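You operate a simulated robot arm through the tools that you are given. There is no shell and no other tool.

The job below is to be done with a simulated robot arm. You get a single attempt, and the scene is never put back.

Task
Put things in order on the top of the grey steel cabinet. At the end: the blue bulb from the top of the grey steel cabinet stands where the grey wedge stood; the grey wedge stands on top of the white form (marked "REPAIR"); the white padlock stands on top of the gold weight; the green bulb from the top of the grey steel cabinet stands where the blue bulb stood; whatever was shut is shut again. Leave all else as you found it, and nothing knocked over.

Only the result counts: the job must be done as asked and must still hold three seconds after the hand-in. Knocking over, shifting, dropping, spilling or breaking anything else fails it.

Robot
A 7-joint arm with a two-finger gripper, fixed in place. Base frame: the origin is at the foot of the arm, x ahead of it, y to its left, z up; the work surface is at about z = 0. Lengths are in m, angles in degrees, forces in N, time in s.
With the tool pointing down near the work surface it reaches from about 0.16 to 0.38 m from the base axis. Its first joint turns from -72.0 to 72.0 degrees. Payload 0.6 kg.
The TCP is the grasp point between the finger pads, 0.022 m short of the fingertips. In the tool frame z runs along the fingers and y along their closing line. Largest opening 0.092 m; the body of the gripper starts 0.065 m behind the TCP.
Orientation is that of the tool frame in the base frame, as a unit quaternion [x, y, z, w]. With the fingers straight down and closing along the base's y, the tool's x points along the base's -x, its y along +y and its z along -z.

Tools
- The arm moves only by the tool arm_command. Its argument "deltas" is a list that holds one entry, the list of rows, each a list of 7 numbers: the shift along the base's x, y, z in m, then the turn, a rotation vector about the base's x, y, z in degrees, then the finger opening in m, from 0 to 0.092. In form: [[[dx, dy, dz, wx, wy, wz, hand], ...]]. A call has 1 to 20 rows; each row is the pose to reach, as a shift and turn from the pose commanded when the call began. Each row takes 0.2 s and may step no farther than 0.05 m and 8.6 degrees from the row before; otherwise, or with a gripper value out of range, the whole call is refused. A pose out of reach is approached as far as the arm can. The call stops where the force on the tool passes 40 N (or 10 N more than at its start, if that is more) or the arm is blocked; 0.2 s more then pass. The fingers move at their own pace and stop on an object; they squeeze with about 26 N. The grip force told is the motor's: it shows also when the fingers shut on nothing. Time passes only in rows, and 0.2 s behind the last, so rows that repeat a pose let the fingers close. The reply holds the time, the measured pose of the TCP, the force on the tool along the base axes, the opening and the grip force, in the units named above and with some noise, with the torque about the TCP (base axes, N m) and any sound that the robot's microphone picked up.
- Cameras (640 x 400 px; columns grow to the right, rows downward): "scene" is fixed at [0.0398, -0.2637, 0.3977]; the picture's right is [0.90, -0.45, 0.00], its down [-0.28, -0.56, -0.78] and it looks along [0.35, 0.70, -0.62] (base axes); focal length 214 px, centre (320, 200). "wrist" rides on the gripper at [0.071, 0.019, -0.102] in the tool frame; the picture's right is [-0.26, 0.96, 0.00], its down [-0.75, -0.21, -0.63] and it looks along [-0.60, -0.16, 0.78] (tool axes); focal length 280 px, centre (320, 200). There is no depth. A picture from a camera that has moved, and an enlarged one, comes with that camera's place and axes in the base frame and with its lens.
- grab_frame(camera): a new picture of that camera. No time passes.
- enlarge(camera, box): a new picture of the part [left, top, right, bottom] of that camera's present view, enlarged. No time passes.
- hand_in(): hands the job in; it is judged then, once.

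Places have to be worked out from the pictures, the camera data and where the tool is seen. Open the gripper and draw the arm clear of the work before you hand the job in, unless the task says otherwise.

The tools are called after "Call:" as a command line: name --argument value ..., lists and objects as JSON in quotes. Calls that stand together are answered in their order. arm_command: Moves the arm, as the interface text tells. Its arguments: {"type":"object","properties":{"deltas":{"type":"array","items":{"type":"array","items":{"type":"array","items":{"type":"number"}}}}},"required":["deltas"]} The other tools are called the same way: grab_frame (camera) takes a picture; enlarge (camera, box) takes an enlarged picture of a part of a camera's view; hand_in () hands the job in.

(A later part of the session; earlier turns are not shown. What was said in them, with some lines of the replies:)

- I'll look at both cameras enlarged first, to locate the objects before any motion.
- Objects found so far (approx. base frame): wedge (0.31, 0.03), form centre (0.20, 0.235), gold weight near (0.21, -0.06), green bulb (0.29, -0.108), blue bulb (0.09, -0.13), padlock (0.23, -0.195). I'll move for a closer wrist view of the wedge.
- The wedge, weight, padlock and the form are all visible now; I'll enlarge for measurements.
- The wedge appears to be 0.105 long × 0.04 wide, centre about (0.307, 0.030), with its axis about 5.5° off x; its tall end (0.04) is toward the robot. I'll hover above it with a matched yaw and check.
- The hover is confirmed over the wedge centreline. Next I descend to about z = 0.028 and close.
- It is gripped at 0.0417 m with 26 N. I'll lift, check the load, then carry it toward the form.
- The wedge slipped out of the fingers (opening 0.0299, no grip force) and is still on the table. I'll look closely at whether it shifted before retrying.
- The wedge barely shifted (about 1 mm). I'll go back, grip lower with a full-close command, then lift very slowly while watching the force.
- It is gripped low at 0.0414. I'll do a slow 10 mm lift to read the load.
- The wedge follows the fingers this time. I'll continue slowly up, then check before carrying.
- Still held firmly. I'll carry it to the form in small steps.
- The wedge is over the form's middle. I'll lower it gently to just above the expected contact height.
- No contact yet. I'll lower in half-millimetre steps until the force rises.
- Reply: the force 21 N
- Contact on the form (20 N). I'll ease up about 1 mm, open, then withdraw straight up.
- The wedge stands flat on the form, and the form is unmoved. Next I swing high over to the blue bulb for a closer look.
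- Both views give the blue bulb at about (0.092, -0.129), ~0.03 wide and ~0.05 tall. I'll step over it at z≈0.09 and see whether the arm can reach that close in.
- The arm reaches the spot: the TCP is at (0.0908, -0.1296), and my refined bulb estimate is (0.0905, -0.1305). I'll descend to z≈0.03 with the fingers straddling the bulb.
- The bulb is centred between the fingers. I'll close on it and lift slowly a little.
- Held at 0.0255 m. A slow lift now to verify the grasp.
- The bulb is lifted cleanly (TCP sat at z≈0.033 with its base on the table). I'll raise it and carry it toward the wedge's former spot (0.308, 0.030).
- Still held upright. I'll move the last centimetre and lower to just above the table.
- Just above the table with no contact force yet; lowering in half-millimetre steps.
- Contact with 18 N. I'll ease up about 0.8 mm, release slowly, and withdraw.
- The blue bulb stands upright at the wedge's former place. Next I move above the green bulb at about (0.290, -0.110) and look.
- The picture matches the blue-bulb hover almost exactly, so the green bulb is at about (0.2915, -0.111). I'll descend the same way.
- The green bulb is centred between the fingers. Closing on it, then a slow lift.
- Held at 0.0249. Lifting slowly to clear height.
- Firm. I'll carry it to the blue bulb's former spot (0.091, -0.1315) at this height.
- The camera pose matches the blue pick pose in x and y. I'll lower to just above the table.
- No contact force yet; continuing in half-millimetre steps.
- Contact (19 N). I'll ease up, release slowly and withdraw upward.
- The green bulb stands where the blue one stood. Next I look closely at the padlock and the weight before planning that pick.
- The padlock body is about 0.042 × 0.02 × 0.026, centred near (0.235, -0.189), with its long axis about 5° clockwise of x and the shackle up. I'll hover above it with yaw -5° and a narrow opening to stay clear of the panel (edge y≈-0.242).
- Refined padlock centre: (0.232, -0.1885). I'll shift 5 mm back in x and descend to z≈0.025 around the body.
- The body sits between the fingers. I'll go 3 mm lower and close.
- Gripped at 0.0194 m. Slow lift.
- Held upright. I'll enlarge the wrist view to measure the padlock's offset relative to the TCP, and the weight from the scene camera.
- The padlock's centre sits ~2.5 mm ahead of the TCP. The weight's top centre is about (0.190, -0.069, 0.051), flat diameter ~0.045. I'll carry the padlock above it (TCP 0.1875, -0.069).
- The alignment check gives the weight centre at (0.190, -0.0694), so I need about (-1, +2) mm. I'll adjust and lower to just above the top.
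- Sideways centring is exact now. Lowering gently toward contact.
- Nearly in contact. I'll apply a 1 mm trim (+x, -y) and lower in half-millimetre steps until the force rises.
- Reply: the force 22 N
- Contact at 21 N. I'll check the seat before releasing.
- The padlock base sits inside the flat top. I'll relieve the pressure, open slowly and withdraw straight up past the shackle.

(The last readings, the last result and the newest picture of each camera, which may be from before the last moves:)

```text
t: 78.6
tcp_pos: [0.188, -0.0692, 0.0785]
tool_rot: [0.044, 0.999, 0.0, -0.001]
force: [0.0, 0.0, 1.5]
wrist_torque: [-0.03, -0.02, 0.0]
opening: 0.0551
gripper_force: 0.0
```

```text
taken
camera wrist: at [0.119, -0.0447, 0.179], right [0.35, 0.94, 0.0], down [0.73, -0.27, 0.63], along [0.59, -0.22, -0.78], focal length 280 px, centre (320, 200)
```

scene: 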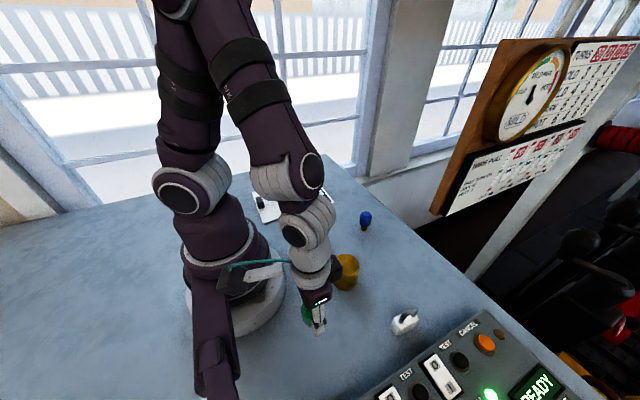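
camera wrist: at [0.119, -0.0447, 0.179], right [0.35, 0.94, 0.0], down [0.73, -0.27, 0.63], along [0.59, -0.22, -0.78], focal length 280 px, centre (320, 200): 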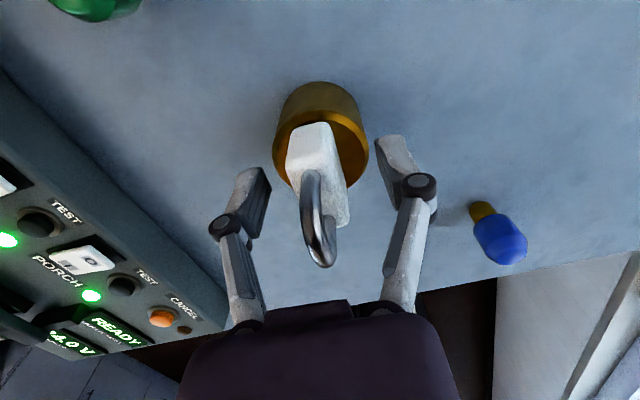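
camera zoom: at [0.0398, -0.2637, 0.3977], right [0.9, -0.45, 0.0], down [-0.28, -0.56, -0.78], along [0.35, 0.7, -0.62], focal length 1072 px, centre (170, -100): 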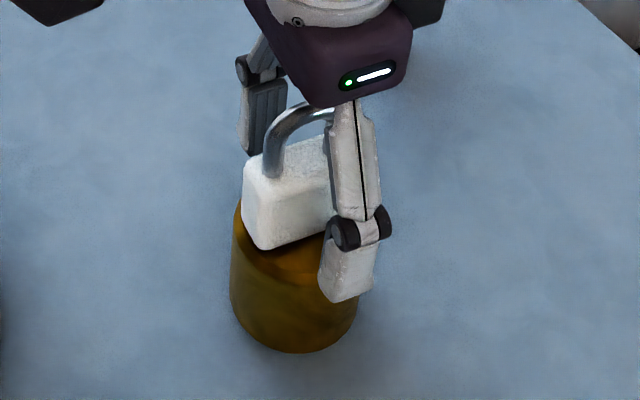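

The padlock stands freely on the weight. Now withdrawing straight up and away.

Call:
arm_command --deltas '[[[0, 0, 0.005, 0, 0, 0, 0.055], [0, 0, 0.015, 0, 0, 0, 0.055], [0, 0, 0.03, 0, 0, 0, 0.055], [0, 0, 0.05, 0, 0, 0, 0.06], [0, 0, 0.075, 0, 0, 0, 0.07], [0, 0, 0.1, 0, 0, 0, 0.08], [0, 0, 0.13, 0, 0, 0, 0.09], [0.02, 0.015, 0.16, 0, 0, 1, 0.09], [0.04, 0.03, 0.19, 0, 0, 2.5, 0.09], [0.06, 0.048, 0.215, 0, 0, 4, 0.09], [0.06, 0.048, 0.22, 0, 0, 5, 0.09], [0.06, 0.048, 0.22, 0, 0, 5, 0.09]]]'

Call:
grab_frame --camera "scene"

Call:
enlarge --camera "scene" --box '[240, 160, 440, 350]'

Call:
grab_frame --camera "wrist"

```text
t: 81.2
tcp_pos: [0.2495, -0.0206, 0.2998]
tool_rot: [0.0, 1.0, 0.0, 0.0]
force: [-0.3, -0.5, 0.0]
wrist_torque: [0.0, -0.01, -0.02]
opening: 0.09
gripper_force: 0.1
```

```text
taken
```

scene: 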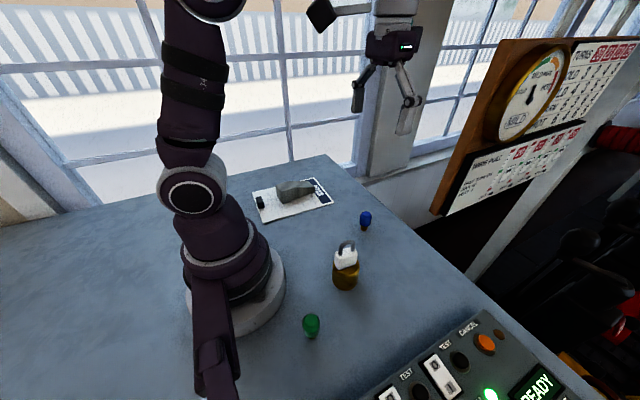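

```text
2.11 times, centred on (340, 255) of scene
camera zoom: at [0.0398, -0.2637, 0.3977], right [0.9, -0.45, 0.0], down [-0.28, -0.56, -0.78], along [0.35, 0.7, -0.62], focal length 452 px, centre (278, 84)
```

zoom: 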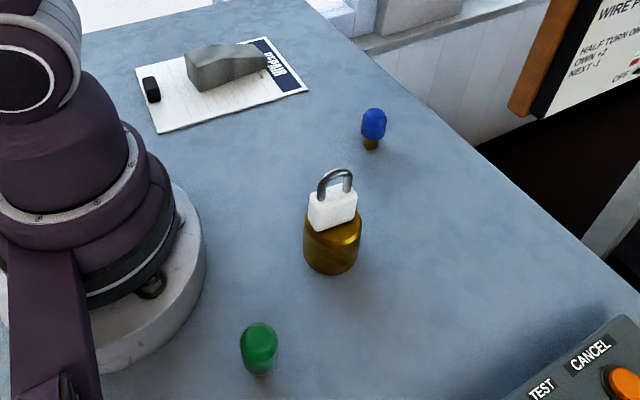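

```text
taken
camera wrist: at [0.1789, -0.0023, 0.4002], right [0.26, 0.96, 0.0], down [0.75, -0.2, 0.62], along [0.6, -0.16, -0.78], focal length 280 px, centre (320, 200)
```

wrist: 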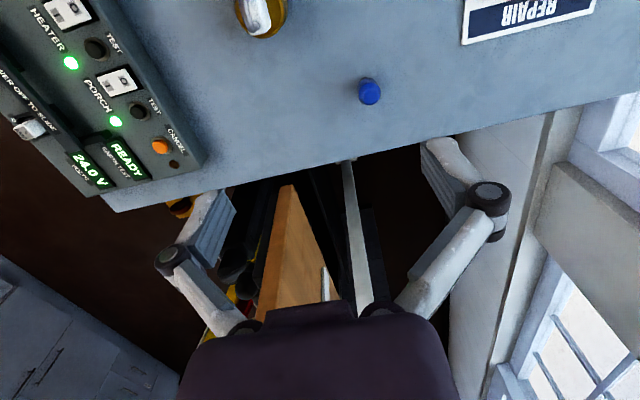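

The final picture shows the wedge on the form, the blue bulb at the wedge's spot, the green bulb at the blue bulb's spot and the padlock upright on the weight. The panel is unchanged and the arm is clear with the gripper open, so I'm handing in.

Call:
hand_in

```text
The job is handed in.
```

I moved all four objects as asked and handed the job in. In the final pictures everything stood upright.

- **Grey wedge:** it stands on the white "REPAIR" form, which did not appear to move. My first grip on it slipped and nudged it about 1 mm. The second grip held.
- **Blue bulb:** it stands where the middle of the wedge was.
- **Green bulb:** it stands within about a millimetre of where the blue bulb stood.
- **White padlock:** it stands on top of the gold weight, with its base inside the flat top.

I saw nothing that had to be opened, so there was nothing to shut again. The control panel looked the same at the end as at the start. The arm is back near its starting position with the gripper open.
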